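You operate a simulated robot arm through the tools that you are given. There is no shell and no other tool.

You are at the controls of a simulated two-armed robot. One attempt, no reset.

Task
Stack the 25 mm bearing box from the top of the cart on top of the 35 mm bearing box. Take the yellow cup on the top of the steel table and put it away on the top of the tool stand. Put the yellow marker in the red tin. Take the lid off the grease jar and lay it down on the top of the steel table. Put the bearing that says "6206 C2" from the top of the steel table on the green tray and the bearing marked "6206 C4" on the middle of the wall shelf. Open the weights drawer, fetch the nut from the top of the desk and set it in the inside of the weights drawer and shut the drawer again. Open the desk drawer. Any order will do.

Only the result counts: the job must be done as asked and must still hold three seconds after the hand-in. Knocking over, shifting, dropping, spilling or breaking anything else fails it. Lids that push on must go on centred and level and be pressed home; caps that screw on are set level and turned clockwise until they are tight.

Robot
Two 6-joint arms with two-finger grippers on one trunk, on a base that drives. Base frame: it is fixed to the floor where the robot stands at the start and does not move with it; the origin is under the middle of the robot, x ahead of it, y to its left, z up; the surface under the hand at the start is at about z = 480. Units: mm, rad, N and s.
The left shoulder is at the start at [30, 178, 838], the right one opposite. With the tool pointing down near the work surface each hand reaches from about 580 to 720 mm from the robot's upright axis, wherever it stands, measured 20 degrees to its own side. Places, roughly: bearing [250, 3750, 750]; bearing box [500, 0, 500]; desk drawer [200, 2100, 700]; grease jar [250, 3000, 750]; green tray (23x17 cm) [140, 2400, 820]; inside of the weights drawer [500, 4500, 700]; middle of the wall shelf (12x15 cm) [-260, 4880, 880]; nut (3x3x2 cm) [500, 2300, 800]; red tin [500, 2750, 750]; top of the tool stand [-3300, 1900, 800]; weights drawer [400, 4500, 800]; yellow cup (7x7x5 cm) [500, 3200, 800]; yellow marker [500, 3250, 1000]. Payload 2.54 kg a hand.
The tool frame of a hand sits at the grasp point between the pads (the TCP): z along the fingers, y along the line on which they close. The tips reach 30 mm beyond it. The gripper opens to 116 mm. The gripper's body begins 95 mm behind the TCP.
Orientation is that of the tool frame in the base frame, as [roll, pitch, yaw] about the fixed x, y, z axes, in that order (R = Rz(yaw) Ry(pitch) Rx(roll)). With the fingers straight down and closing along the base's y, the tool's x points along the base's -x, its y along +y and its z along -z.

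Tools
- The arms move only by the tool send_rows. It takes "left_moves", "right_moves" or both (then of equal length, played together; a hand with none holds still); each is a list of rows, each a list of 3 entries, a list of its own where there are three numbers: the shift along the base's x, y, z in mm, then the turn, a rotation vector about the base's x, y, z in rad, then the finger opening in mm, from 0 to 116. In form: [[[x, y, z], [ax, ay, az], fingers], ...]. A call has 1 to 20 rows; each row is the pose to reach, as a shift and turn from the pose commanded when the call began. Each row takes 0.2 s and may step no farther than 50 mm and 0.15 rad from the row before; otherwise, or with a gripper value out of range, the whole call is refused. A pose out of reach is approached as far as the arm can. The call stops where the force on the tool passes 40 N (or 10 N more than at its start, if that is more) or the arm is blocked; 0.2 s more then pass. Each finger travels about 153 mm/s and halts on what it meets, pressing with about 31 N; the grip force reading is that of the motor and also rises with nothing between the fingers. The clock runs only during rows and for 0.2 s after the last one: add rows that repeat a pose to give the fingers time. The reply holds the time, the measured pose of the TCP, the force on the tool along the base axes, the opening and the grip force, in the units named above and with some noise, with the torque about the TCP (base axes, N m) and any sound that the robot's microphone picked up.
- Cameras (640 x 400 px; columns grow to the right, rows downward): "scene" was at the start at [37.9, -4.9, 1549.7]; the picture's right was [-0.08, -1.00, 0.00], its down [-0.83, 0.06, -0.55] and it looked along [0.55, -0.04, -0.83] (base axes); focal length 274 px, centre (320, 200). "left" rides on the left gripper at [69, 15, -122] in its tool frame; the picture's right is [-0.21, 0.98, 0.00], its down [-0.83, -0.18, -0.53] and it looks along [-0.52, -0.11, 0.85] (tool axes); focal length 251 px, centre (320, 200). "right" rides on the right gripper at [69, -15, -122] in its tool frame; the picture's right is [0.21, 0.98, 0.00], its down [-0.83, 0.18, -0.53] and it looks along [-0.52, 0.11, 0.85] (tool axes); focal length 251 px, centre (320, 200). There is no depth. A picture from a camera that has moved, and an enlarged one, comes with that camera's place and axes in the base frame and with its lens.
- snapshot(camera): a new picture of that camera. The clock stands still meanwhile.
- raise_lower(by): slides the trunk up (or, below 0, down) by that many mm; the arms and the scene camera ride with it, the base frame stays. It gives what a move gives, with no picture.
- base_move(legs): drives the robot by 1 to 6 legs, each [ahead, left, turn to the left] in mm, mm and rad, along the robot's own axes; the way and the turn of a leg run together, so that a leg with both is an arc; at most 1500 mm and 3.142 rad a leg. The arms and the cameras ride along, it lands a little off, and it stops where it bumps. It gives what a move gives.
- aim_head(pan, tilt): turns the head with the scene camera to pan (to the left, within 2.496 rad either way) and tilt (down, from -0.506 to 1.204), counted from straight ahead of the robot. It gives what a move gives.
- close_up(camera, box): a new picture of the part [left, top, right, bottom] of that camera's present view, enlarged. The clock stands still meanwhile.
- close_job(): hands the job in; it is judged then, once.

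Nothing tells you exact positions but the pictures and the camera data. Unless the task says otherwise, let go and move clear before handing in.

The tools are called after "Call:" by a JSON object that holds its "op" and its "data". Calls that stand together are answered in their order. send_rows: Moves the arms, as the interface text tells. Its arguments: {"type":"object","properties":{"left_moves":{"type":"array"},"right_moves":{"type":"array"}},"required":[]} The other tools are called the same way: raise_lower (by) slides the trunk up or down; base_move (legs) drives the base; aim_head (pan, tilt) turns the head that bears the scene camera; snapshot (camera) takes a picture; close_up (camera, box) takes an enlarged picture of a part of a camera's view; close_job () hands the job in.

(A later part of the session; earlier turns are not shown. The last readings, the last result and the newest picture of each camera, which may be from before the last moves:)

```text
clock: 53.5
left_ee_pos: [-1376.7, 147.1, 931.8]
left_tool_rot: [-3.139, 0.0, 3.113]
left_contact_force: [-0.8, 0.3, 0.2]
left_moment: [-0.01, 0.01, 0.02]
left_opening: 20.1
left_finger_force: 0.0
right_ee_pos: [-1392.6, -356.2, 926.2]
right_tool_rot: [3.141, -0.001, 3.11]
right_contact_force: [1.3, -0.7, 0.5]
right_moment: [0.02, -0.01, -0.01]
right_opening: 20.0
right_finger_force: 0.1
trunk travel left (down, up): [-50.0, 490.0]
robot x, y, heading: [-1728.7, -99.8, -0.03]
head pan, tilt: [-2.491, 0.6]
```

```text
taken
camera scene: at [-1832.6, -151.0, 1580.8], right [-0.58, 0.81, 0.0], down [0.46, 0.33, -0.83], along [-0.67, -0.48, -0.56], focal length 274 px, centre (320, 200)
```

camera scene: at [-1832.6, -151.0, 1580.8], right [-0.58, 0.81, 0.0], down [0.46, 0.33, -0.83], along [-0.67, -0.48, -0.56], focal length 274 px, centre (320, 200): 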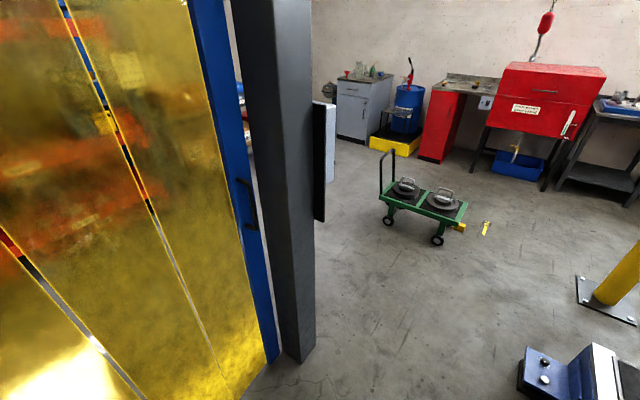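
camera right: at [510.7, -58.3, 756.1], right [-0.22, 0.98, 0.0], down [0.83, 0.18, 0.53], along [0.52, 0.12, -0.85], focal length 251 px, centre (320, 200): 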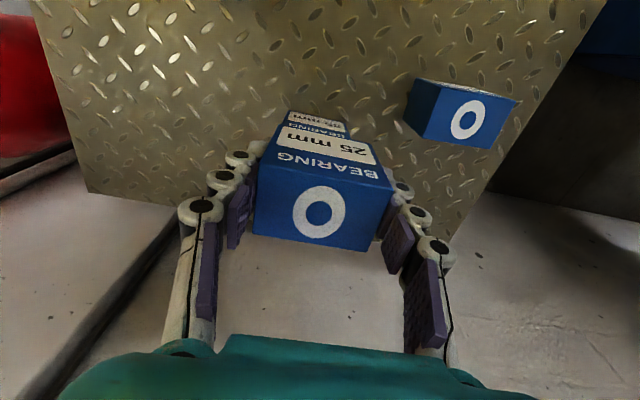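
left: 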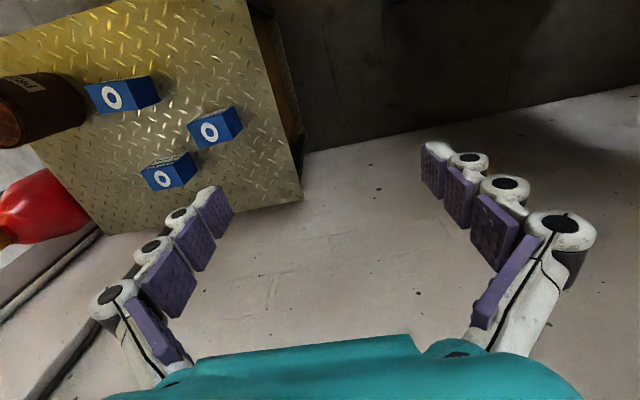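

The machine's far end is near x≈-3150, with a yellow pole beyond it and a green trolley to the right. I straighten up, drive on to x≈-2900 and look at the gaps in detail.

Call:
{"op": "base_move", "data": {"legs": [[0, 0, 0.03], [-1200, 20, 0]]}}

Call:
{"op": "aim_head", "data": {"pan": 2.45, "tilt": 0.8}}

Call:
{"op": "snapshot", "data": {"camera": "scene"}}

Call:
{"op": "aim_head", "data": {"pan": 1.6, "tilt": 0.8}}

Call:
{"op": "snapshot", "data": {"camera": "scene"}}

Call:
{"op": "aim_head", "data": {"pan": -2.4, "tilt": 0.6}}

Call:
{"op": "snapshot", "data": {"camera": "scene"}}

```text
clock: 60.0
left_ee_pos: [-2586.5, 189.8, 932.1]
left_tool_rot: [-3.141, 0.0, 3.094]
left_contact_force: [-0.3, 0.4, -1.2]
left_moment: [0.01, 0.0, 0.0]
left_opening: 19.9
left_finger_force: 0.1
right_ee_pos: [-2609.9, -314.4, 926.7]
right_tool_rot: [-3.14, 0.0, 3.094]
right_contact_force: [0.0, 0.3, 0.2]
right_moment: [0.0, -0.02, 0.0]
right_opening: 20.0
right_finger_force: 0.0
trunk travel left (down, up): [-50.0, 490.0]
robot x, y, heading: [-2940.5, -55.8, -0.046]
head pan, tilt: [-2.491, 0.6]
```

```text
clock: 63.9
left_ee_pos: [-2587.5, 189.5, 932.7]
left_tool_rot: [-3.14, -0.001, 3.096]
left_contact_force: [0.6, -0.8, -0.2]
left_moment: [0.01, 0.01, 0.0]
left_opening: 20.3
left_finger_force: 0.0
right_ee_pos: [-2609.7, -314.2, 926.6]
right_tool_rot: [3.14, 0.001, 3.095]
right_contact_force: [0.2, 0.6, 0.2]
right_moment: [0.01, -0.01, -0.02]
right_opening: 20.1
right_finger_force: 0.0
trunk travel left (down, up): [-50.0, 490.0]
robot x, y, heading: [-2942.6, -54.3, -0.041]
head pan, tilt: [2.45, 0.799]
```

```text
taken
camera scene: at [-3033.3, 2.6, 1564.0], right [0.67, 0.74, 0.0], down [0.53, -0.48, -0.7], along [-0.52, 0.47, -0.72], focal length 274 px, centre (320, 200)
```

scene: 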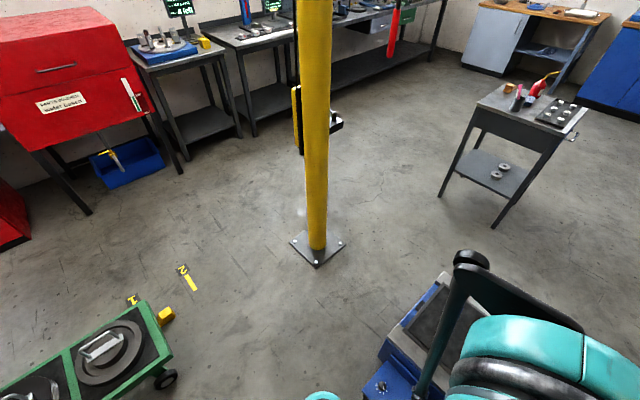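

```text
clock: 65.1
left_ee_pos: [-2586.0, 187.9, 931.8]
left_tool_rot: [-3.141, 0.001, 3.097]
left_contact_force: [0.6, 0.6, -0.3]
left_moment: [0.04, 0.02, 0.02]
left_opening: 20.1
left_finger_force: 0.0
right_ee_pos: [-2609.0, -314.1, 926.5]
right_tool_rot: [3.141, 0.0, 3.094]
right_contact_force: [0.2, 0.6, -0.1]
right_moment: [-0.01, 0.01, 0.03]
right_opening: 20.2
right_finger_force: 0.2
trunk travel left (down, up): [-50.0, 490.0]
robot x, y, heading: [-2937.8, -53.1, -0.045]
head pan, tilt: [1.6, 0.799]
```

```text
taken
camera scene: at [-2972.3, 29.1, 1564.0], right [1.0, -0.02, 0.0], down [-0.01, -0.72, -0.7], along [0.01, 0.7, -0.72], focal length 274 px, centre (320, 200)
```

scene: 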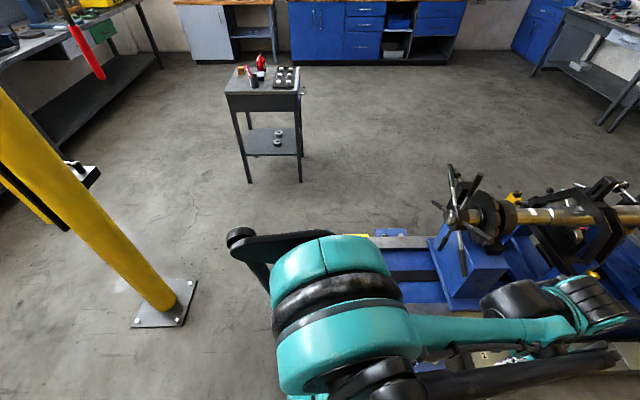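

```text
clock: 68.3
left_ee_pos: [-2586.6, 190.0, 931.8]
left_tool_rot: [3.141, 0.0, 3.095]
left_contact_force: [-0.6, -0.5, 0.8]
left_moment: [0.02, 0.02, 0.0]
left_opening: 19.7
left_finger_force: 0.0
right_ee_pos: [-2609.7, -314.1, 926.7]
right_tool_rot: [-3.141, 0.0, 3.094]
right_contact_force: [0.1, 0.1, -0.6]
right_moment: [0.01, -0.01, 0.01]
right_opening: 19.8
right_finger_force: 0.1
trunk travel left (down, up): [-50.0, 490.0]
robot x, y, heading: [-2935.9, -52.5, -0.045]
head pan, tilt: [-2.4, 0.6]
```

```text
taken
camera scene: at [-3041.3, -108.3, 1580.8], right [-0.64, 0.77, 0.0], down [0.43, 0.36, -0.83], along [-0.63, -0.53, -0.56], focal length 274 px, centre (320, 200)
```

scene: 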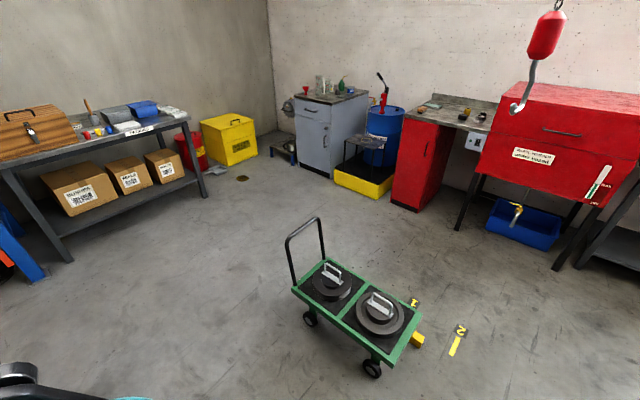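

The yellow pole's plate spans x≈-4017…-3725, y≈600…884; the trolley's end is at y≈-240. There's a ~785 mm gap between them, so I go through at y≈205. First a short stretch with a pose check.

Call:
{"op": "base_move", "data": {"legs": [[0, 0, 0.045], [-440, 0, 0], [-230, 200, 0]]}}

Call:
{"op": "aim_head", "data": {"pan": 2.45, "tilt": 1.1}}

Call:
{"op": "snapshot", "data": {"camera": "scene"}}

Call:
{"op": "aim_head", "data": {"pan": -2.45, "tilt": 1.1}}

Call:
{"op": "snapshot", "data": {"camera": "scene"}}

```text
clock: 73.0
left_ee_pos: [-3257.6, 407.4, 932.7]
left_tool_rot: [-3.141, 0.003, 3.136]
left_contact_force: [0.1, 1.0, 0.0]
left_moment: [-0.01, -0.02, 0.03]
left_opening: 19.9
left_finger_force: 0.0
right_ee_pos: [-3261.1, -96.4, 925.5]
right_tool_rot: [-3.14, -0.001, 3.134]
right_contact_force: [0.3, 0.8, -0.2]
right_moment: [0.0, -0.04, -0.01]
right_opening: 19.9
right_finger_force: 0.1
trunk travel left (down, up): [-50.0, 490.0]
robot x, y, heading: [-3601.3, 152.1, -0.009]
head pan, tilt: [-2.4, 0.6]
```

```text
clock: 76.9
left_ee_pos: [-3256.4, 407.1, 932.6]
left_tool_rot: [3.141, 0.0, 3.135]
left_contact_force: [-0.1, 0.1, -0.3]
left_moment: [0.01, 0.03, -0.01]
left_opening: 20.2
left_finger_force: 0.0
right_ee_pos: [-3260.4, -96.9, 925.8]
right_tool_rot: [3.141, -0.002, 3.132]
right_contact_force: [-0.1, 0.2, 0.2]
right_moment: [0.02, 0.03, -0.02]
right_opening: 20.2
right_finger_force: 0.0
trunk travel left (down, up): [-50.0, 490.0]
robot x, y, heading: [-3599.7, 152.2, -0.011]
head pan, tilt: [2.45, 1.1]
```

```text
taken
camera scene: at [-3682.6, 191.7, 1542.2], right [0.64, 0.77, 0.0], down [0.68, -0.57, -0.45], along [-0.35, 0.29, -0.89], focal length 274 px, centre (320, 200)
```

scene: 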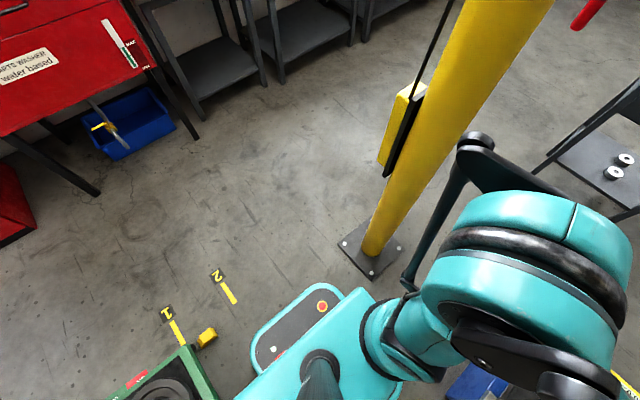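

```text
clock: 80.8
left_ee_pos: [-3256.8, 407.3, 932.8]
left_tool_rot: [3.141, 0.0, 3.134]
left_contact_force: [0.4, 1.0, 0.2]
left_moment: [-0.01, 0.04, 0.03]
left_opening: 20.1
left_finger_force: 0.1
right_ee_pos: [-3260.5, -97.5, 926.7]
right_tool_rot: [3.141, 0.0, 3.132]
right_contact_force: [0.0, 0.3, -0.5]
right_moment: [0.02, -0.03, 0.0]
right_opening: 19.8
right_finger_force: 0.2
trunk travel left (down, up): [-50.0, 490.0]
robot x, y, heading: [-3602.2, 149.7, -0.008]
head pan, tilt: [-2.45, 1.1]
```

```text
taken
camera scene: at [-3683.1, 111.2, 1542.2], right [-0.63, 0.77, 0.0], down [0.69, 0.56, -0.45], along [-0.35, -0.29, -0.89], focal length 274 px, centre (320, 200)
```

scene: 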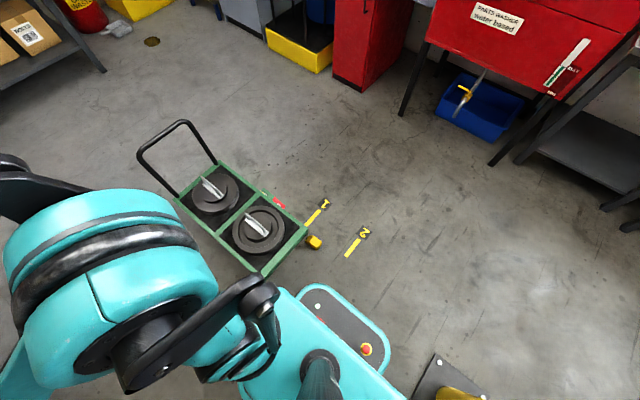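

Clear on both sides (about 100+ mm). I continue back to x≈-4600, then strafe left past the pole.

Call:
{"op": "base_move", "data": {"legs": [[-500, 20, 0], [-500, 0, 0.01], [0, 1350, 0]]}}

Call:
{"op": "aim_head", "data": {"pan": 0.0, "tilt": 0.5}}

Call:
{"op": "snapshot", "data": {"camera": "scene"}}

Call:
{"op": "aim_head", "data": {"pan": 1.2, "tilt": 0.5}}

Call:
{"op": "snapshot", "data": {"camera": "scene"}}

```text
clock: 92.9
left_ee_pos: [-4291.6, 1854.9, 931.7]
left_tool_rot: [-3.14, -0.001, -3.113]
left_contact_force: [-0.3, 0.5, -0.2]
left_moment: [-0.02, -0.01, -0.01]
left_opening: 20.0
left_finger_force: 0.0
right_ee_pos: [-4278.3, 1351.2, 926.8]
right_tool_rot: [3.14, 0.0, -3.114]
right_contact_force: [0.6, 0.4, 0.5]
right_moment: [-0.01, 0.02, -0.02]
right_opening: 19.8
right_finger_force: 0.1
trunk travel left (down, up): [-50.0, 490.0]
robot x, y, heading: [-4626.5, 1588.7, 0.023]
head pan, tilt: [-2.45, 1.1]
```

```text
clock: 95.1
left_ee_pos: [-4291.9, 1854.0, 932.3]
left_tool_rot: [3.141, 0.0, -3.111]
left_contact_force: [-0.2, -0.3, 0.3]
left_moment: [0.0, 0.01, 0.01]
left_opening: 20.0
left_finger_force: 0.2
right_ee_pos: [-4277.3, 1351.5, 926.9]
right_tool_rot: [3.141, 0.0, -3.115]
right_contact_force: [-0.6, 0.6, 0.9]
right_moment: [0.0, 0.0, -0.01]
right_opening: 20.0
right_finger_force: 0.0
trunk travel left (down, up): [-50.0, 490.0]
robot x, y, heading: [-4624.9, 1586.5, 0.031]
head pan, tilt: [0.0, 0.499]
```

```text
taken
camera scene: at [-4569.0, 1588.7, 1589.9], right [0.03, -1.0, 0.0], down [-0.48, -0.01, -0.88], along [0.88, 0.03, -0.48], focal length 274 px, centre (320, 200)
```

scene: 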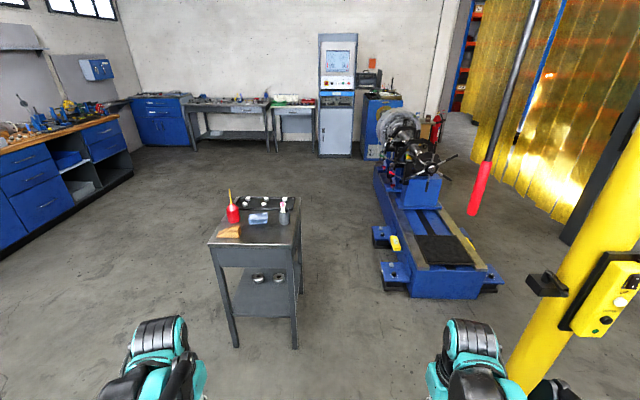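

```text
clock: 96.5
left_ee_pos: [-4291.9, 1855.1, 932.1]
left_tool_rot: [3.141, 0.001, -3.111]
left_contact_force: [-0.6, 0.8, 1.1]
left_moment: [0.05, 0.01, 0.02]
left_opening: 20.1
left_finger_force: 0.1
right_ee_pos: [-4277.4, 1350.6, 926.4]
right_tool_rot: [3.14, 0.0, -3.115]
right_contact_force: [0.0, 0.2, -0.2]
right_moment: [0.04, 0.01, 0.02]
right_opening: 20.2
right_finger_force: 0.0
trunk travel left (down, up): [-50.0, 490.0]
robot x, y, heading: [-4628.8, 1585.2, 0.027]
head pan, tilt: [1.201, 0.499]
```

```text
taken
camera scene: at [-4629.5, 1671.9, 1589.9], right [0.94, -0.34, 0.0], down [-0.16, -0.45, -0.88], along [0.29, 0.83, -0.48], focal length 274 px, centre (320, 200)
```

scene: 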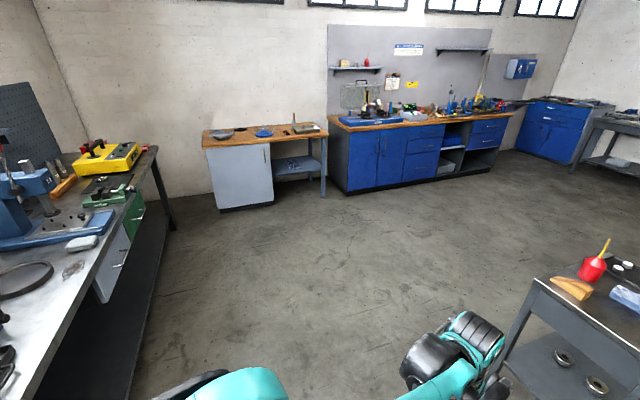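

Now I can see the target tables along the far wall, and the tool stand right ahead. I look closely at the stand's top and the distant tables.

Call:
{"op": "aim_head", "data": {"pan": 0.1, "tilt": 0.4}}

Call:
{"op": "close_up", "data": {"camera": "scene", "box": [200, 180, 360, 280]}}

Call:
{"op": "close_up", "data": {"camera": "scene", "box": [140, 90, 400, 190]}}

```text
clock: 97.9
left_ee_pos: [-4291.3, 1855.1, 931.8]
left_tool_rot: [-3.142, 0.0, -3.114]
left_contact_force: [0.1, 0.2, 0.5]
left_moment: [0.0, 0.02, 0.0]
left_opening: 20.1
left_finger_force: 0.0
right_ee_pos: [-4277.2, 1351.8, 926.4]
right_tool_rot: [-3.141, -0.001, -3.115]
right_contact_force: [-0.2, 0.5, -0.3]
right_moment: [-0.02, -0.01, 0.01]
right_opening: 19.9
right_finger_force: 0.0
trunk travel left (down, up): [-50.0, 490.0]
robot x, y, heading: [-4628.9, 1586.7, 0.031]
head pan, tilt: [0.099, 0.4]
```

```text
4.00 times, centred on (280, 230) of scene
camera zoom: at [-4568.1, 1598.1, 1599.0], right [0.13, -0.99, 0.0], down [-0.39, -0.05, -0.92], along [0.91, 0.12, -0.39], focal length 1095 px, centre (480, 80)
```

zoom: 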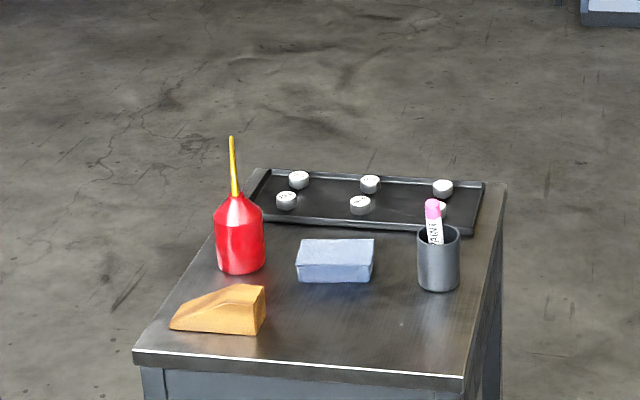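

```text
2.46 times, centred on (270, 140) of scene
camera zoom: at [-4568.1, 1598.1, 1599.0], right [0.13, -0.99, 0.0], down [-0.39, -0.05, -0.92], along [0.91, 0.12, -0.39], focal length 674 px, centre (443, 348)
```

zoom: 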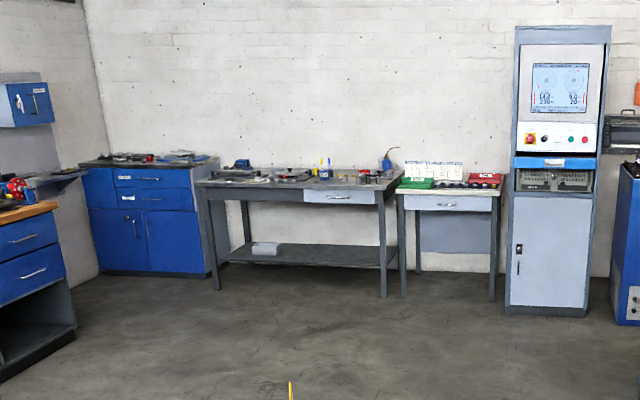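

The stand top has free room near its front centre (about (-3480, 1885)). The desk, steel table and weights cabinet are visible along the far wall. I drive around the stand and over to them.

Call:
{"op": "base_move", "data": {"legs": [[0, 1250, -0.028], [1500, 0, 0], [1500, 0, 0], [900, 0, 0]]}}

Call:
{"op": "aim_head", "data": {"pan": -0.1, "tilt": 0.6}}

Call:
{"op": "snapshot", "data": {"camera": "scene"}}

Call:
{"op": "aim_head", "data": {"pan": 0.8, "tilt": 0.5}}

Call:
{"op": "snapshot", "data": {"camera": "scene"}}

```text
clock: 122.7
left_ee_pos: [-375.6, 2981.4, 932.9]
left_tool_rot: [-3.14, 0.0, 3.085]
left_contact_force: [0.6, -0.1, 0.5]
left_moment: [0.01, 0.02, -0.03]
left_opening: 19.9
left_finger_force: 0.0
right_ee_pos: [-405.5, 2477.6, 926.5]
right_tool_rot: [3.141, 0.0, 3.083]
right_contact_force: [0.1, -0.7, -0.2]
right_moment: [-0.03, 0.01, -0.01]
right_opening: 19.8
right_finger_force: 0.0
trunk travel left (down, up): [-50.0, 490.0]
robot x, y, heading: [-735.4, 2737.9, -0.054]
head pan, tilt: [0.099, 0.4]
```

```text
clock: 123.5
left_ee_pos: [-377.8, 2981.0, 932.6]
left_tool_rot: [-3.141, -0.001, 3.087]
left_contact_force: [0.1, 0.1, -0.5]
left_moment: [-0.02, 0.01, 0.01]
left_opening: 19.8
left_finger_force: 0.0
right_ee_pos: [-405.5, 2477.1, 926.9]
right_tool_rot: [-3.141, 0.0, 3.084]
right_contact_force: [0.3, -0.4, 0.0]
right_moment: [-0.01, -0.01, 0.02]
right_opening: 20.0
right_finger_force: 0.1
trunk travel left (down, up): [-50.0, 490.0]
robot x, y, heading: [-730.7, 2743.0, -0.054]
head pan, tilt: [-0.099, 0.6]
```

```text
taken
camera scene: at [-679.3, 2730.0, 1580.9], right [-0.15, -0.99, 0.0], down [-0.56, 0.09, -0.83], along [0.82, -0.13, -0.56], focal length 274 px, centre (320, 200)
```

scene: 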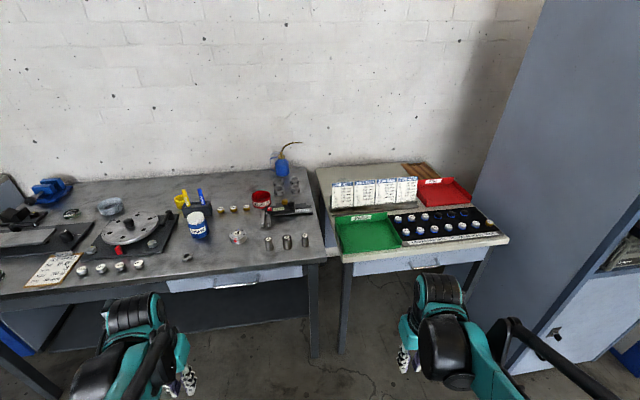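

```text
clock: 124.7
left_ee_pos: [-377.5, 2980.9, 933.0]
left_tool_rot: [3.141, 0.0, 3.086]
left_contact_force: [-0.3, 0.4, 0.1]
left_moment: [0.0, 0.01, -0.02]
left_opening: 19.8
left_finger_force: 0.0
right_ee_pos: [-404.7, 2477.2, 926.4]
right_tool_rot: [3.141, 0.001, 3.085]
right_contact_force: [0.0, 0.1, 1.1]
right_moment: [0.02, 0.02, -0.01]
right_opening: 19.8
right_finger_force: 0.0
trunk travel left (down, up): [-50.0, 490.0]
robot x, y, heading: [-734.0, 2744.3, -0.053]
head pan, tilt: [0.799, 0.499]
```

```text
taken
camera scene: at [-699.7, 2805.2, 1589.9], right [0.68, -0.74, 0.0], down [-0.35, -0.32, -0.88], along [0.65, 0.59, -0.48], focal length 274 px, centre (320, 200)
```

scene: 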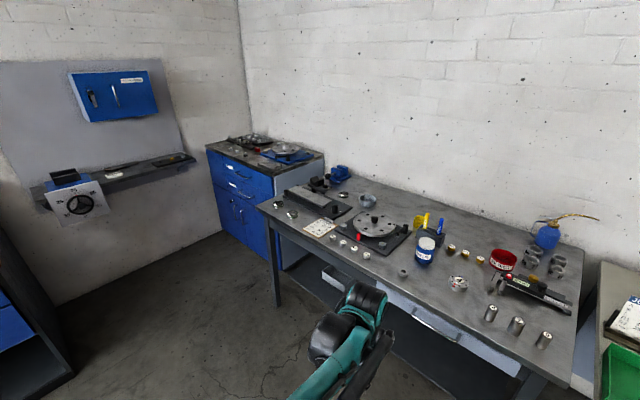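

I zoom in on the steel table and desk to identify everything.

Call:
{"op": "close_up", "data": {"camera": "scene", "box": [380, 200, 580, 325]}}

Call:
{"op": "close_up", "data": {"camera": "scene", "box": [260, 180, 460, 305]}}

Call:
{"op": "close_up", "data": {"camera": "scene", "box": [0, 60, 340, 260]}}

Call:
{"op": "aim_head", "data": {"pan": -0.2, "tilt": 0.6}}

Call:
{"op": "close_up", "data": {"camera": "scene", "box": [260, 150, 500, 300]}}

Call:
{"op": "close_up", "data": {"camera": "scene", "box": [100, 140, 340, 290]}}

```text
3.20 times, centred on (480, 262) of scene
camera zoom: at [-699.7, 2805.2, 1589.9], right [0.68, -0.74, 0.0], down [-0.35, -0.32, -0.88], along [0.65, 0.59, -0.48], focal length 876 px, centre (-192, 0)
```

zoom: 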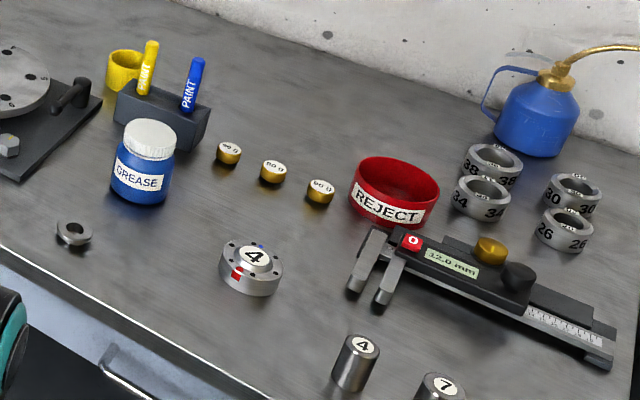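

```text
3.20 times, centred on (360, 242) of scene
camera zoom: at [-699.7, 2805.2, 1589.9], right [0.68, -0.74, 0.0], down [-0.35, -0.32, -0.88], along [0.65, 0.59, -0.48], focal length 876 px, centre (192, 64)
```

zoom: 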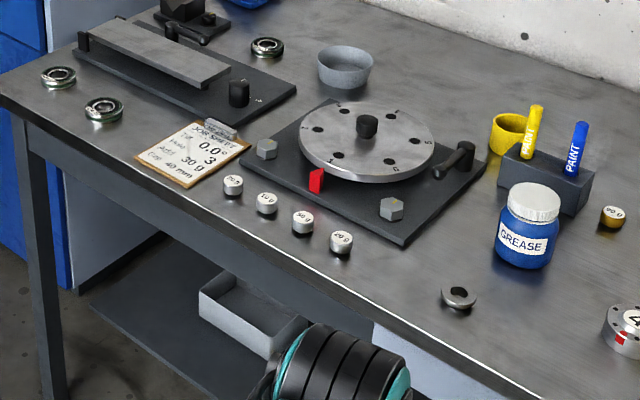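

```text
1.88 times, centred on (170, 160) of scene
camera zoom: at [-699.7, 2805.2, 1589.9], right [0.68, -0.74, 0.0], down [-0.35, -0.32, -0.88], along [0.65, 0.59, -0.48], focal length 515 px, centre (602, 275)
```

zoom: 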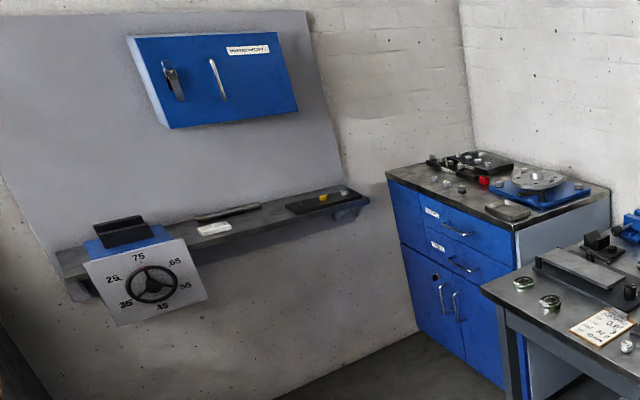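

```text
clock: 125.9
left_ee_pos: [-377.8, 2981.3, 933.4]
left_tool_rot: [-3.14, -0.001, 3.086]
left_contact_force: [-0.3, -0.5, -0.4]
left_moment: [0.04, 0.0, -0.01]
left_opening: 20.1
left_finger_force: 0.2
right_ee_pos: [-405.8, 2477.0, 926.0]
right_tool_rot: [-3.14, 0.001, 3.084]
right_contact_force: [-0.5, -0.1, 0.3]
right_moment: [-0.01, 0.03, 0.02]
right_opening: 20.0
right_finger_force: 0.1
trunk travel left (down, up): [-50.0, 490.0]
robot x, y, heading: [-735.7, 2741.5, -0.051]
head pan, tilt: [-0.201, 0.6]
```

```text
2.67 times, centred on (380, 225) of scene
camera zoom: at [-681.2, 2721.3, 1580.8], right [-0.25, -0.97, 0.0], down [-0.55, 0.14, -0.83], along [0.8, -0.21, -0.56], focal length 730 px, centre (160, 133)
```

zoom: 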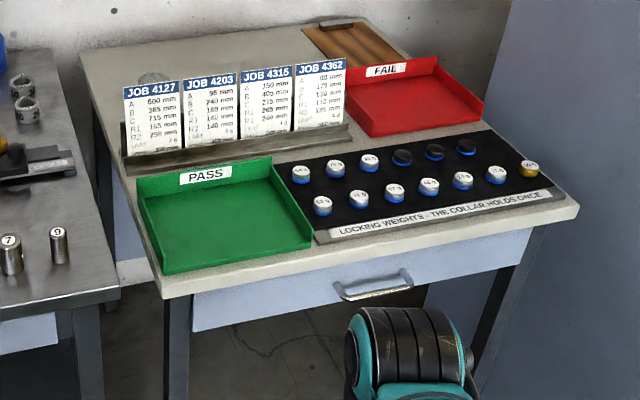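

```text
2.67 times, centred on (220, 215) of scene
camera zoom: at [-681.2, 2721.3, 1580.8], right [-0.25, -0.97, 0.0], down [-0.55, 0.14, -0.83], along [0.8, -0.21, -0.56], focal length 730 px, centre (587, 160)
```

zoom: 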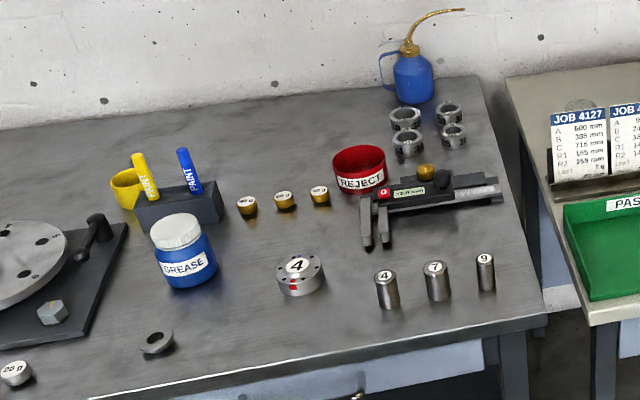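

The layout is clear. I zoom further on the bearings and on the blue cabinet's drawer labels.

Call:
{"op": "aim_head", "data": {"pan": 0.8, "tilt": 0.5}}

Call:
{"op": "close_up", "data": {"camera": "scene", "box": [268, 194, 300, 222]}}

Call:
{"op": "close_up", "data": {"camera": "scene", "box": [330, 185, 360, 205]}}

Call:
{"op": "close_up", "data": {"camera": "scene", "box": [200, 140, 280, 220]}}

Call:
{"op": "close_up", "data": {"camera": "scene", "box": [400, 205, 460, 275]}}

```text
clock: 127.2
left_ee_pos: [-375.6, 2981.3, 932.0]
left_tool_rot: [-3.141, 0.001, 3.086]
left_contact_force: [0.3, -0.9, -0.5]
left_moment: [-0.03, 0.02, 0.02]
left_opening: 20.3
left_finger_force: 0.1
right_ee_pos: [-406.1, 2477.3, 926.6]
right_tool_rot: [-3.141, 0.0, 3.083]
right_contact_force: [0.2, 0.0, 0.4]
right_moment: [0.02, 0.02, 0.0]
right_opening: 20.2
right_finger_force: 0.1
trunk travel left (down, up): [-50.0, 490.0]
robot x, y, heading: [-735.7, 2738.7, -0.058]
head pan, tilt: [0.799, 0.499]
```

```text
14.29 times, centred on (284, 208) of scene
camera zoom: at [-699.7, 2805.2, 1589.9], right [0.68, -0.74, 0.0], down [-0.35, -0.32, -0.88], along [0.65, 0.59, -0.48], focal length 3909 px, centre (834, 86)
```

zoom: 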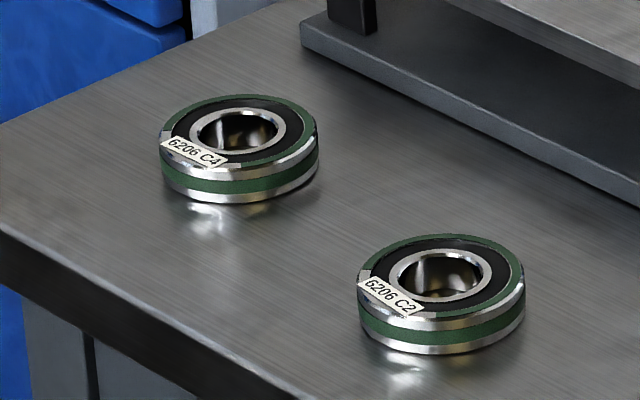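

```text
16.00 times, centred on (345, 195) of scene
camera zoom: at [-699.7, 2805.2, 1589.9], right [0.68, -0.74, 0.0], down [-0.35, -0.32, -0.88], along [0.65, 0.59, -0.48], focal length 4378 px, centre (-80, 280)
```

zoom: 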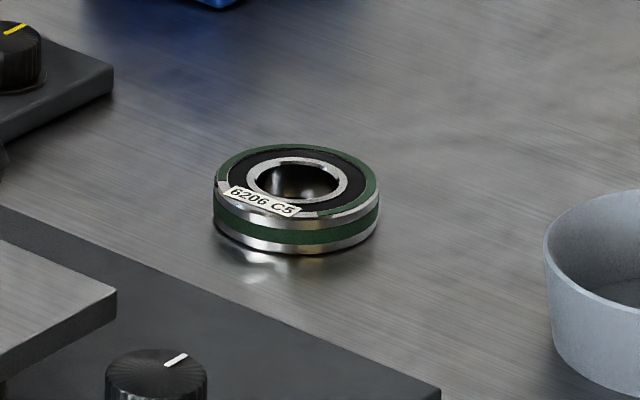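

```text
5.00 times, centred on (240, 180) of scene
camera zoom: at [-699.7, 2805.2, 1589.9], right [0.68, -0.74, 0.0], down [-0.35, -0.32, -0.88], along [0.65, 0.59, -0.48], focal length 1368 px, centre (720, 300)
```

zoom: 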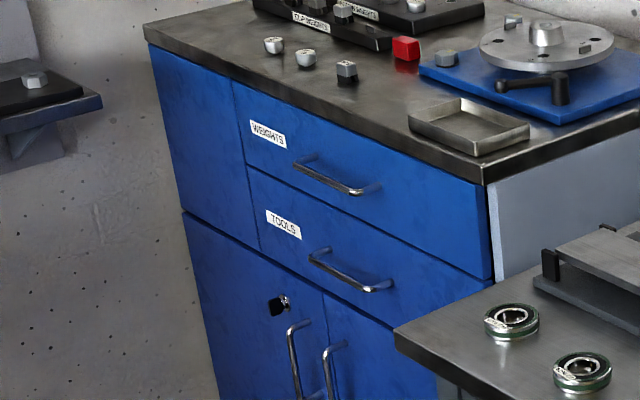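

```text
5.71 times, centred on (430, 240) of scene
camera zoom: at [-699.7, 2805.2, 1589.9], right [0.68, -0.74, 0.0], down [-0.35, -0.32, -0.88], along [0.65, 0.59, -0.48], focal length 1564 px, centre (-309, -29)
```

zoom: 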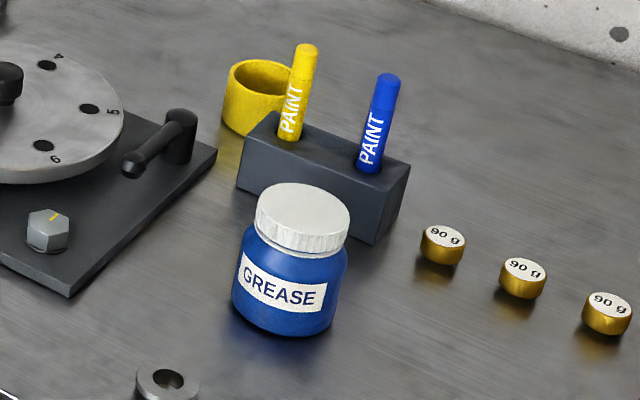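

I can read everything now: C4 at about (156, 3926), C2 at about (142, 3786), top blue drawer is WEIGHTS, grease jar has a ribbed white lid, yellow marker stands in a dark block, the yellow cup behind it. I raise the trunk for the 790 mm tables and look for the nut on the desk.

Call:
{"op": "raise_lower", "data": {"by": 280}}

Call:
{"op": "aim_head", "data": {"pan": -0.3, "tilt": 0.75}}

Call:
{"op": "close_up", "data": {"camera": "scene", "box": [220, 110, 460, 260]}}

Call:
{"op": "snapshot", "data": {"camera": "scene"}}

```text
clock: 130.0
left_ee_pos: [-376.7, 2980.7, 1212.0]
left_tool_rot: [3.141, 0.0, 3.085]
left_contact_force: [0.2, -1.3, 0.2]
left_moment: [0.0, -0.02, 0.03]
left_opening: 20.3
left_finger_force: 0.0
right_ee_pos: [-405.9, 2476.3, 1205.1]
right_tool_rot: [-3.141, 0.002, 3.084]
right_contact_force: [0.4, -0.5, 1.4]
right_moment: [0.0, -0.01, -0.01]
right_opening: 19.9
right_finger_force: 0.2
trunk travel left (down, up): [-330.0, 210.0]
robot x, y, heading: [-732.6, 2743.2, -0.054]
head pan, tilt: [0.799, 0.499]
```

```text
clock: 131.4
left_ee_pos: [-376.7, 2981.0, 1212.7]
left_tool_rot: [3.141, -0.001, 3.087]
left_contact_force: [0.3, -0.4, 0.3]
left_moment: [0.0, 0.01, 0.0]
left_opening: 20.0
left_finger_force: 0.0
right_ee_pos: [-406.7, 2478.4, 1205.9]
right_tool_rot: [3.141, -0.001, 3.085]
right_contact_force: [0.5, -0.7, 0.3]
right_moment: [0.05, 0.0, 0.0]
right_opening: 19.9
right_finger_force: 0.0
trunk travel left (down, up): [-330.0, 210.0]
robot x, y, heading: [-732.2, 2743.3, -0.057]
head pan, tilt: [-0.3, 0.75]
```

```text
2.67 times, centred on (340, 185) of scene
camera zoom: at [-689.0, 2714.8, 1848.0], right [-0.35, -0.94, 0.0], down [-0.64, 0.24, -0.73], along [0.69, -0.25, -0.68], focal length 730 px, centre (267, 240)
```

zoom: 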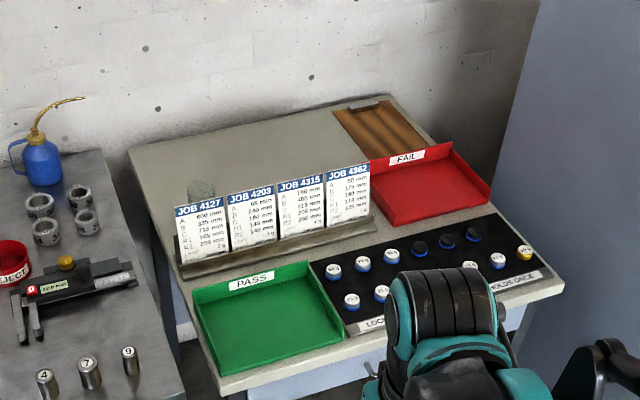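

```text
taken
camera scene: at [-689.0, 2714.8, 1848.0], right [-0.35, -0.94, 0.0], down [-0.64, 0.24, -0.73], along [0.69, -0.25, -0.68], focal length 274 px, centre (320, 200)
```

scene: 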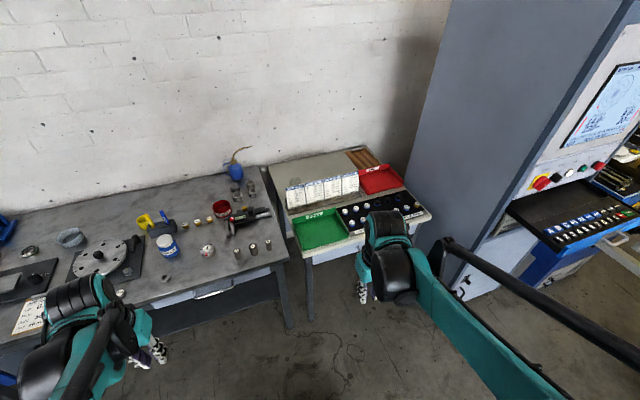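

There is something grey behind the job cards. I zoom in on it, and on the area behind the cards.

Call:
{"op": "close_up", "data": {"camera": "scene", "box": [270, 165, 330, 205]}}

Call:
{"op": "raise_lower", "data": {"by": 200}}

Call:
{"op": "close_up", "data": {"camera": "scene", "box": [230, 170, 430, 300]}}

Call:
{"op": "snapshot", "data": {"camera": "scene"}}

```text
10.00 times, centred on (300, 185) of scene
camera zoom: at [-689.0, 2714.8, 1848.0], right [-0.35, -0.94, 0.0], down [-0.64, 0.24, -0.73], along [0.69, -0.25, -0.68], focal length 2736 px, centre (520, 350)
```

zoom: 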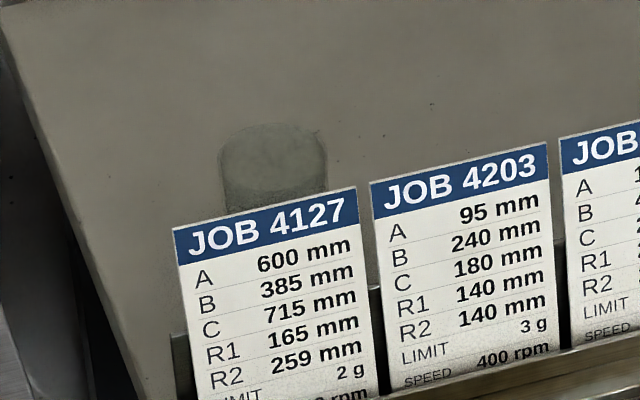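

```text
clock: 133.5
left_ee_pos: [-375.7, 2980.9, 1412.6]
left_tool_rot: [3.141, 0.0, 3.085]
left_contact_force: [0.6, 0.5, 0.2]
left_moment: [0.02, 0.0, -0.02]
left_opening: 19.7
left_finger_force: 0.1
right_ee_pos: [-406.4, 2477.1, 1405.5]
right_tool_rot: [-3.141, 0.003, 3.085]
right_contact_force: [-0.5, -0.3, 0.2]
right_moment: [0.03, 0.0, -0.04]
right_opening: 19.8
right_finger_force: 0.2
trunk travel left (down, up): [-530.0, 10.0]
robot x, y, heading: [-730.9, 2742.0, -0.057]
head pan, tilt: [-0.3, 0.75]
```

```text
3.08 times, centred on (330, 235) of scene
camera zoom: at [-689.0, 2714.8, 2047.8], right [-0.35, -0.94, 0.0], down [-0.64, 0.24, -0.73], along [0.69, -0.26, -0.68], focal length 842 px, centre (289, 92)
```

zoom: 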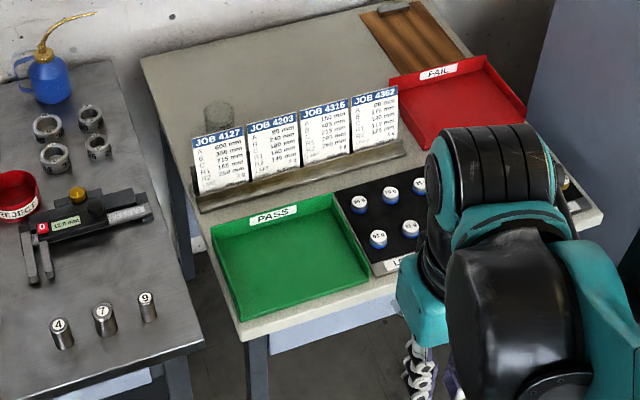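

```text
taken
camera scene: at [-689.0, 2714.8, 2047.8], right [-0.35, -0.94, 0.0], down [-0.64, 0.24, -0.73], along [0.69, -0.26, -0.68], focal length 274 px, centre (320, 200)
```

scene: 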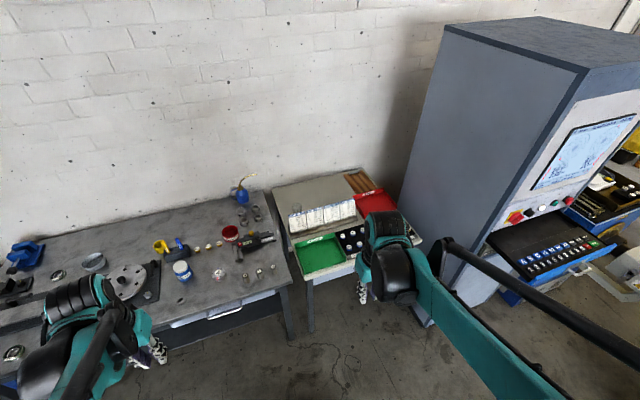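

A glassy cylinder stands behind the job card; the nut is still hidden, so I'll use the wrist camera there later. I lower the trunk to working height and drive up to the steel table in front of the jar and marker.

Call:
{"op": "raise_lower", "data": {"by": -180}}

Call:
{"op": "base_move", "data": {"legs": [[0, 0, 0.055], [0, 260, 0], [480, 0, 0]]}}

Call:
{"op": "aim_head", "data": {"pan": 0.1, "tilt": 0.9}}

Call:
{"op": "snapshot", "data": {"camera": "scene"}}

Call:
{"op": "snapshot", "data": {"camera": "left"}}

Call:
{"op": "snapshot", "data": {"camera": "right"}}

```text
clock: 135.5
left_ee_pos: [-375.5, 2981.2, 1231.4]
left_tool_rot: [3.141, 0.0, 3.086]
left_contact_force: [-0.4, -0.6, -0.4]
left_moment: [0.01, -0.04, 0.01]
left_opening: 20.1
left_finger_force: 0.0
right_ee_pos: [-406.4, 2477.7, 1226.0]
right_tool_rot: [-3.141, 0.001, 3.085]
right_contact_force: [0.0, 0.0, -0.2]
right_moment: [-0.01, -0.02, -0.04]
right_opening: 19.9
right_finger_force: 0.0
trunk travel left (down, up): [-350.0, 190.0]
robot x, y, heading: [-733.2, 2742.7, -0.054]
head pan, tilt: [-0.3, 0.75]
```

```text
clock: 140.3
left_ee_pos: [93.3, 3257.6, 1232.4]
left_tool_rot: [3.139, 0.0, 3.134]
left_contact_force: [0.9, 0.9, 0.3]
left_moment: [0.01, 0.0, -0.01]
left_opening: 19.9
left_finger_force: 0.1
right_ee_pos: [90.7, 2754.7, 1226.7]
right_tool_rot: [3.141, -0.001, 3.133]
right_contact_force: [-0.8, -0.4, 0.1]
right_moment: [-0.01, 0.01, -0.04]
right_opening: 19.9
right_finger_force: 0.1
trunk travel left (down, up): [-350.0, 190.0]
robot x, y, heading: [-252.2, 3002.6, -0.006]
head pan, tilt: [-0.3, 0.75]
```

```text
clock: 141.2
left_ee_pos: [93.1, 3258.7, 1231.6]
left_tool_rot: [-3.14, -0.001, 3.136]
left_contact_force: [0.2, -0.1, -0.4]
left_moment: [0.02, -0.01, 0.0]
left_opening: 20.2
left_finger_force: 0.1
right_ee_pos: [88.9, 2753.7, 1225.1]
right_tool_rot: [3.14, 0.002, 3.133]
right_contact_force: [0.3, -0.2, 0.1]
right_moment: [-0.02, -0.02, 0.03]
right_opening: 19.7
right_finger_force: 0.1
trunk travel left (down, up): [-350.0, 190.0]
robot x, y, heading: [-253.6, 3004.3, -0.006]
head pan, tilt: [0.099, 0.901]
```

```text
taken
camera scene: at [-209.8, 3009.6, 1856.1], right [0.09, -1.0, 0.0], down [-0.78, -0.07, -0.62], along [0.62, 0.06, -0.78], focal length 274 px, centre (320, 200)
```

scene: 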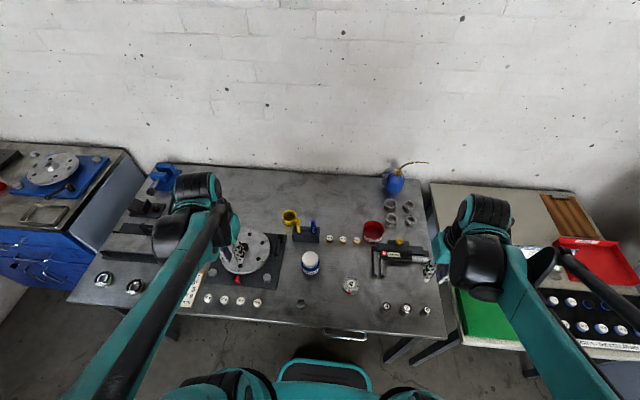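

```text
taken
camera left: at [23.2, 3273.8, 1354.7], right [0.22, 0.98, 0.0], down [0.82, -0.19, 0.53], along [0.52, -0.12, -0.85], focal length 251 px, centre (320, 200)
```

left: 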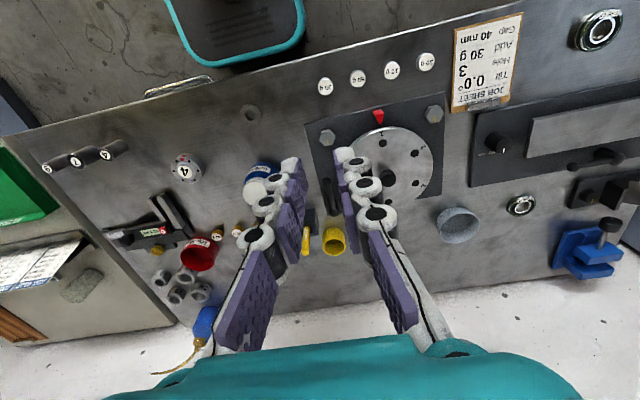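

```text
taken
camera right: at [18.2, 2739.3, 1348.7], right [-0.21, 0.98, 0.0], down [0.83, 0.17, 0.53], along [0.52, 0.11, -0.85], focal length 251 px, centre (320, 200)
```

right: 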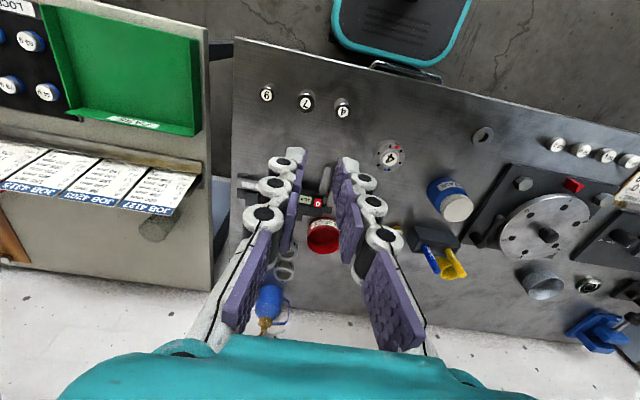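

Both wrist views show the desk behind the cards; I zoom in there to find the nut, and on the objects on the table.

Call:
{"op": "close_up", "data": {"camera": "right", "box": [0, 120, 220, 290]}}

Call:
{"op": "close_up", "data": {"camera": "left", "box": [0, 200, 220, 350]}}

Call:
{"op": "close_up", "data": {"camera": "scene", "box": [270, 190, 450, 320]}}

```text
2.35 times, centred on (110, 205) of right
camera zoom: at [18.2, 2739.3, 1348.7], right [-0.21, 0.98, 0.0], down [0.83, 0.17, 0.53], along [0.52, 0.11, -0.85], focal length 592 px, centre (814, 188)
```

zoom: 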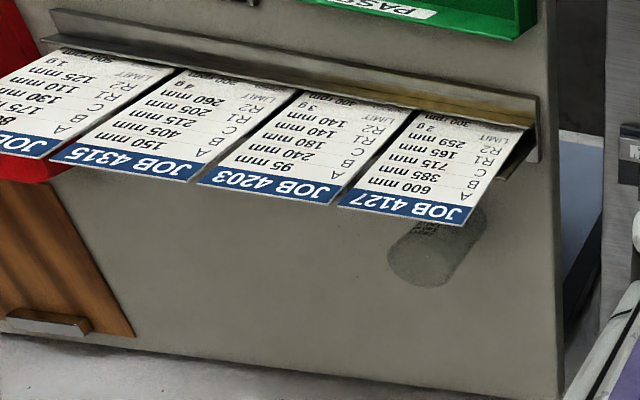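

```text
2.67 times, centred on (110, 275) of left
camera zoom: at [23.2, 3273.8, 1354.7], right [0.22, 0.98, 0.0], down [0.82, -0.19, 0.53], along [0.52, -0.12, -0.85], focal length 670 px, centre (880, 0)
```

zoom: 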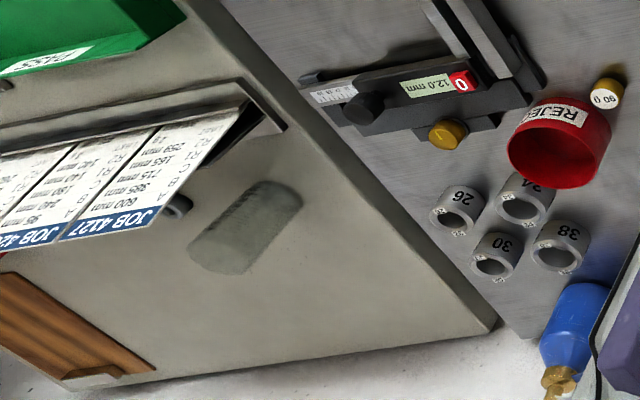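

```text
3.08 times, centred on (360, 255) of scene
camera zoom: at [-209.8, 3009.6, 1856.1], right [0.09, -1.0, 0.0], down [-0.78, -0.07, -0.62], along [0.62, 0.06, -0.78], focal length 842 px, centre (197, 31)
```

zoom: 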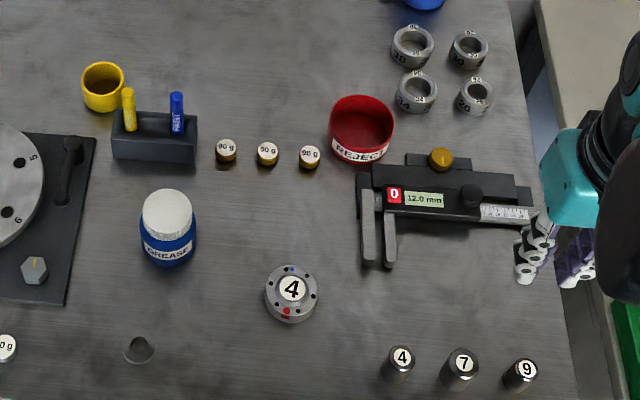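

I can see the nut just behind the card holder at about (451, 2319) and a glass cylinder at about (471, 2435). Now the marker: I bring the left hand over the marker block for precise views.

Call:
{"op": "send_rows", "data": {"left_moves": [[[38, -10, -22], [0, 0, 0], 60], [[76, -20, -44], [0, 0, 0], 100], [[114, -30, -66], [0, 0, 0], 100], [[152, -40, -88], [0, 0, 0], 100], [[190, -50, -110], [0, 0, 0], 100], [[228, -60, -132], [0, 0, 0], 100], [[266, -72, -154], [0, 0, 0], 100], [[300, -84, -172], [0, 0, 0], 100], [[300, -84, -172], [0, 0, 0], 100]]}}

Call:
{"op": "snapshot", "data": {"camera": "left"}}

Call:
{"op": "close_up", "data": {"camera": "scene", "box": [270, 190, 350, 250]}}

```text
clock: 143.2
left_ee_pos: [391.9, 3176.7, 1060.3]
left_tool_rot: [-3.141, 0.002, 3.134]
left_contact_force: [-0.6, 0.1, 0.3]
left_moment: [-0.03, -0.02, 0.0]
left_opening: 100.1
left_finger_force: 0.1
right_ee_pos: [89.0, 2754.0, 1226.5]
right_tool_rot: [3.141, 0.0, 3.131]
right_contact_force: [-1.1, 0.2, 0.9]
right_moment: [-0.02, 0.0, -0.01]
right_opening: 19.8
right_finger_force: 0.0
trunk travel left (down, up): [-350.0, 190.0]
robot x, y, heading: [-255.4, 3001.1, -0.005]
head pan, tilt: [0.099, 0.901]
```

```text
taken
camera left: at [323.2, 3191.7, 1182.4], right [0.22, 0.98, 0.0], down [0.82, -0.19, 0.53], along [0.52, -0.12, -0.84], focal length 251 px, centre (320, 200)
```

left: 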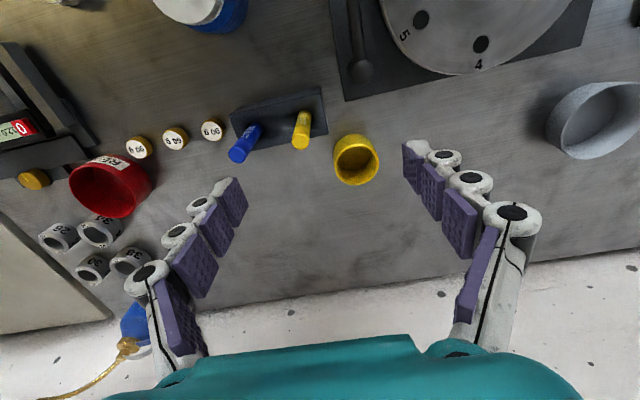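

```text
6.67 times, centred on (310, 220) of scene
camera zoom: at [-210.9, 3010.0, 1856.1], right [0.09, -1.0, 0.0], down [-0.78, -0.07, -0.62], along [0.62, 0.06, -0.78], focal length 1824 px, centre (387, 67)
```

zoom: 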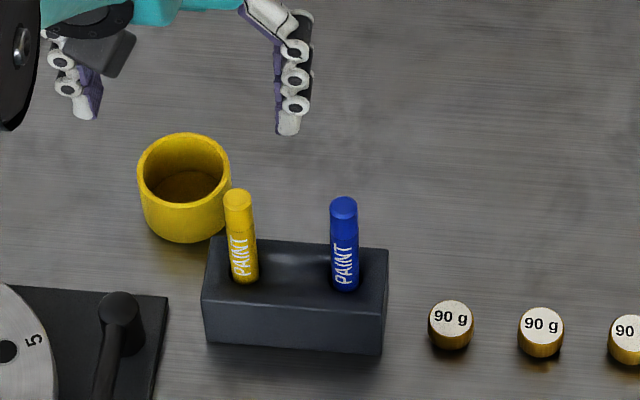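

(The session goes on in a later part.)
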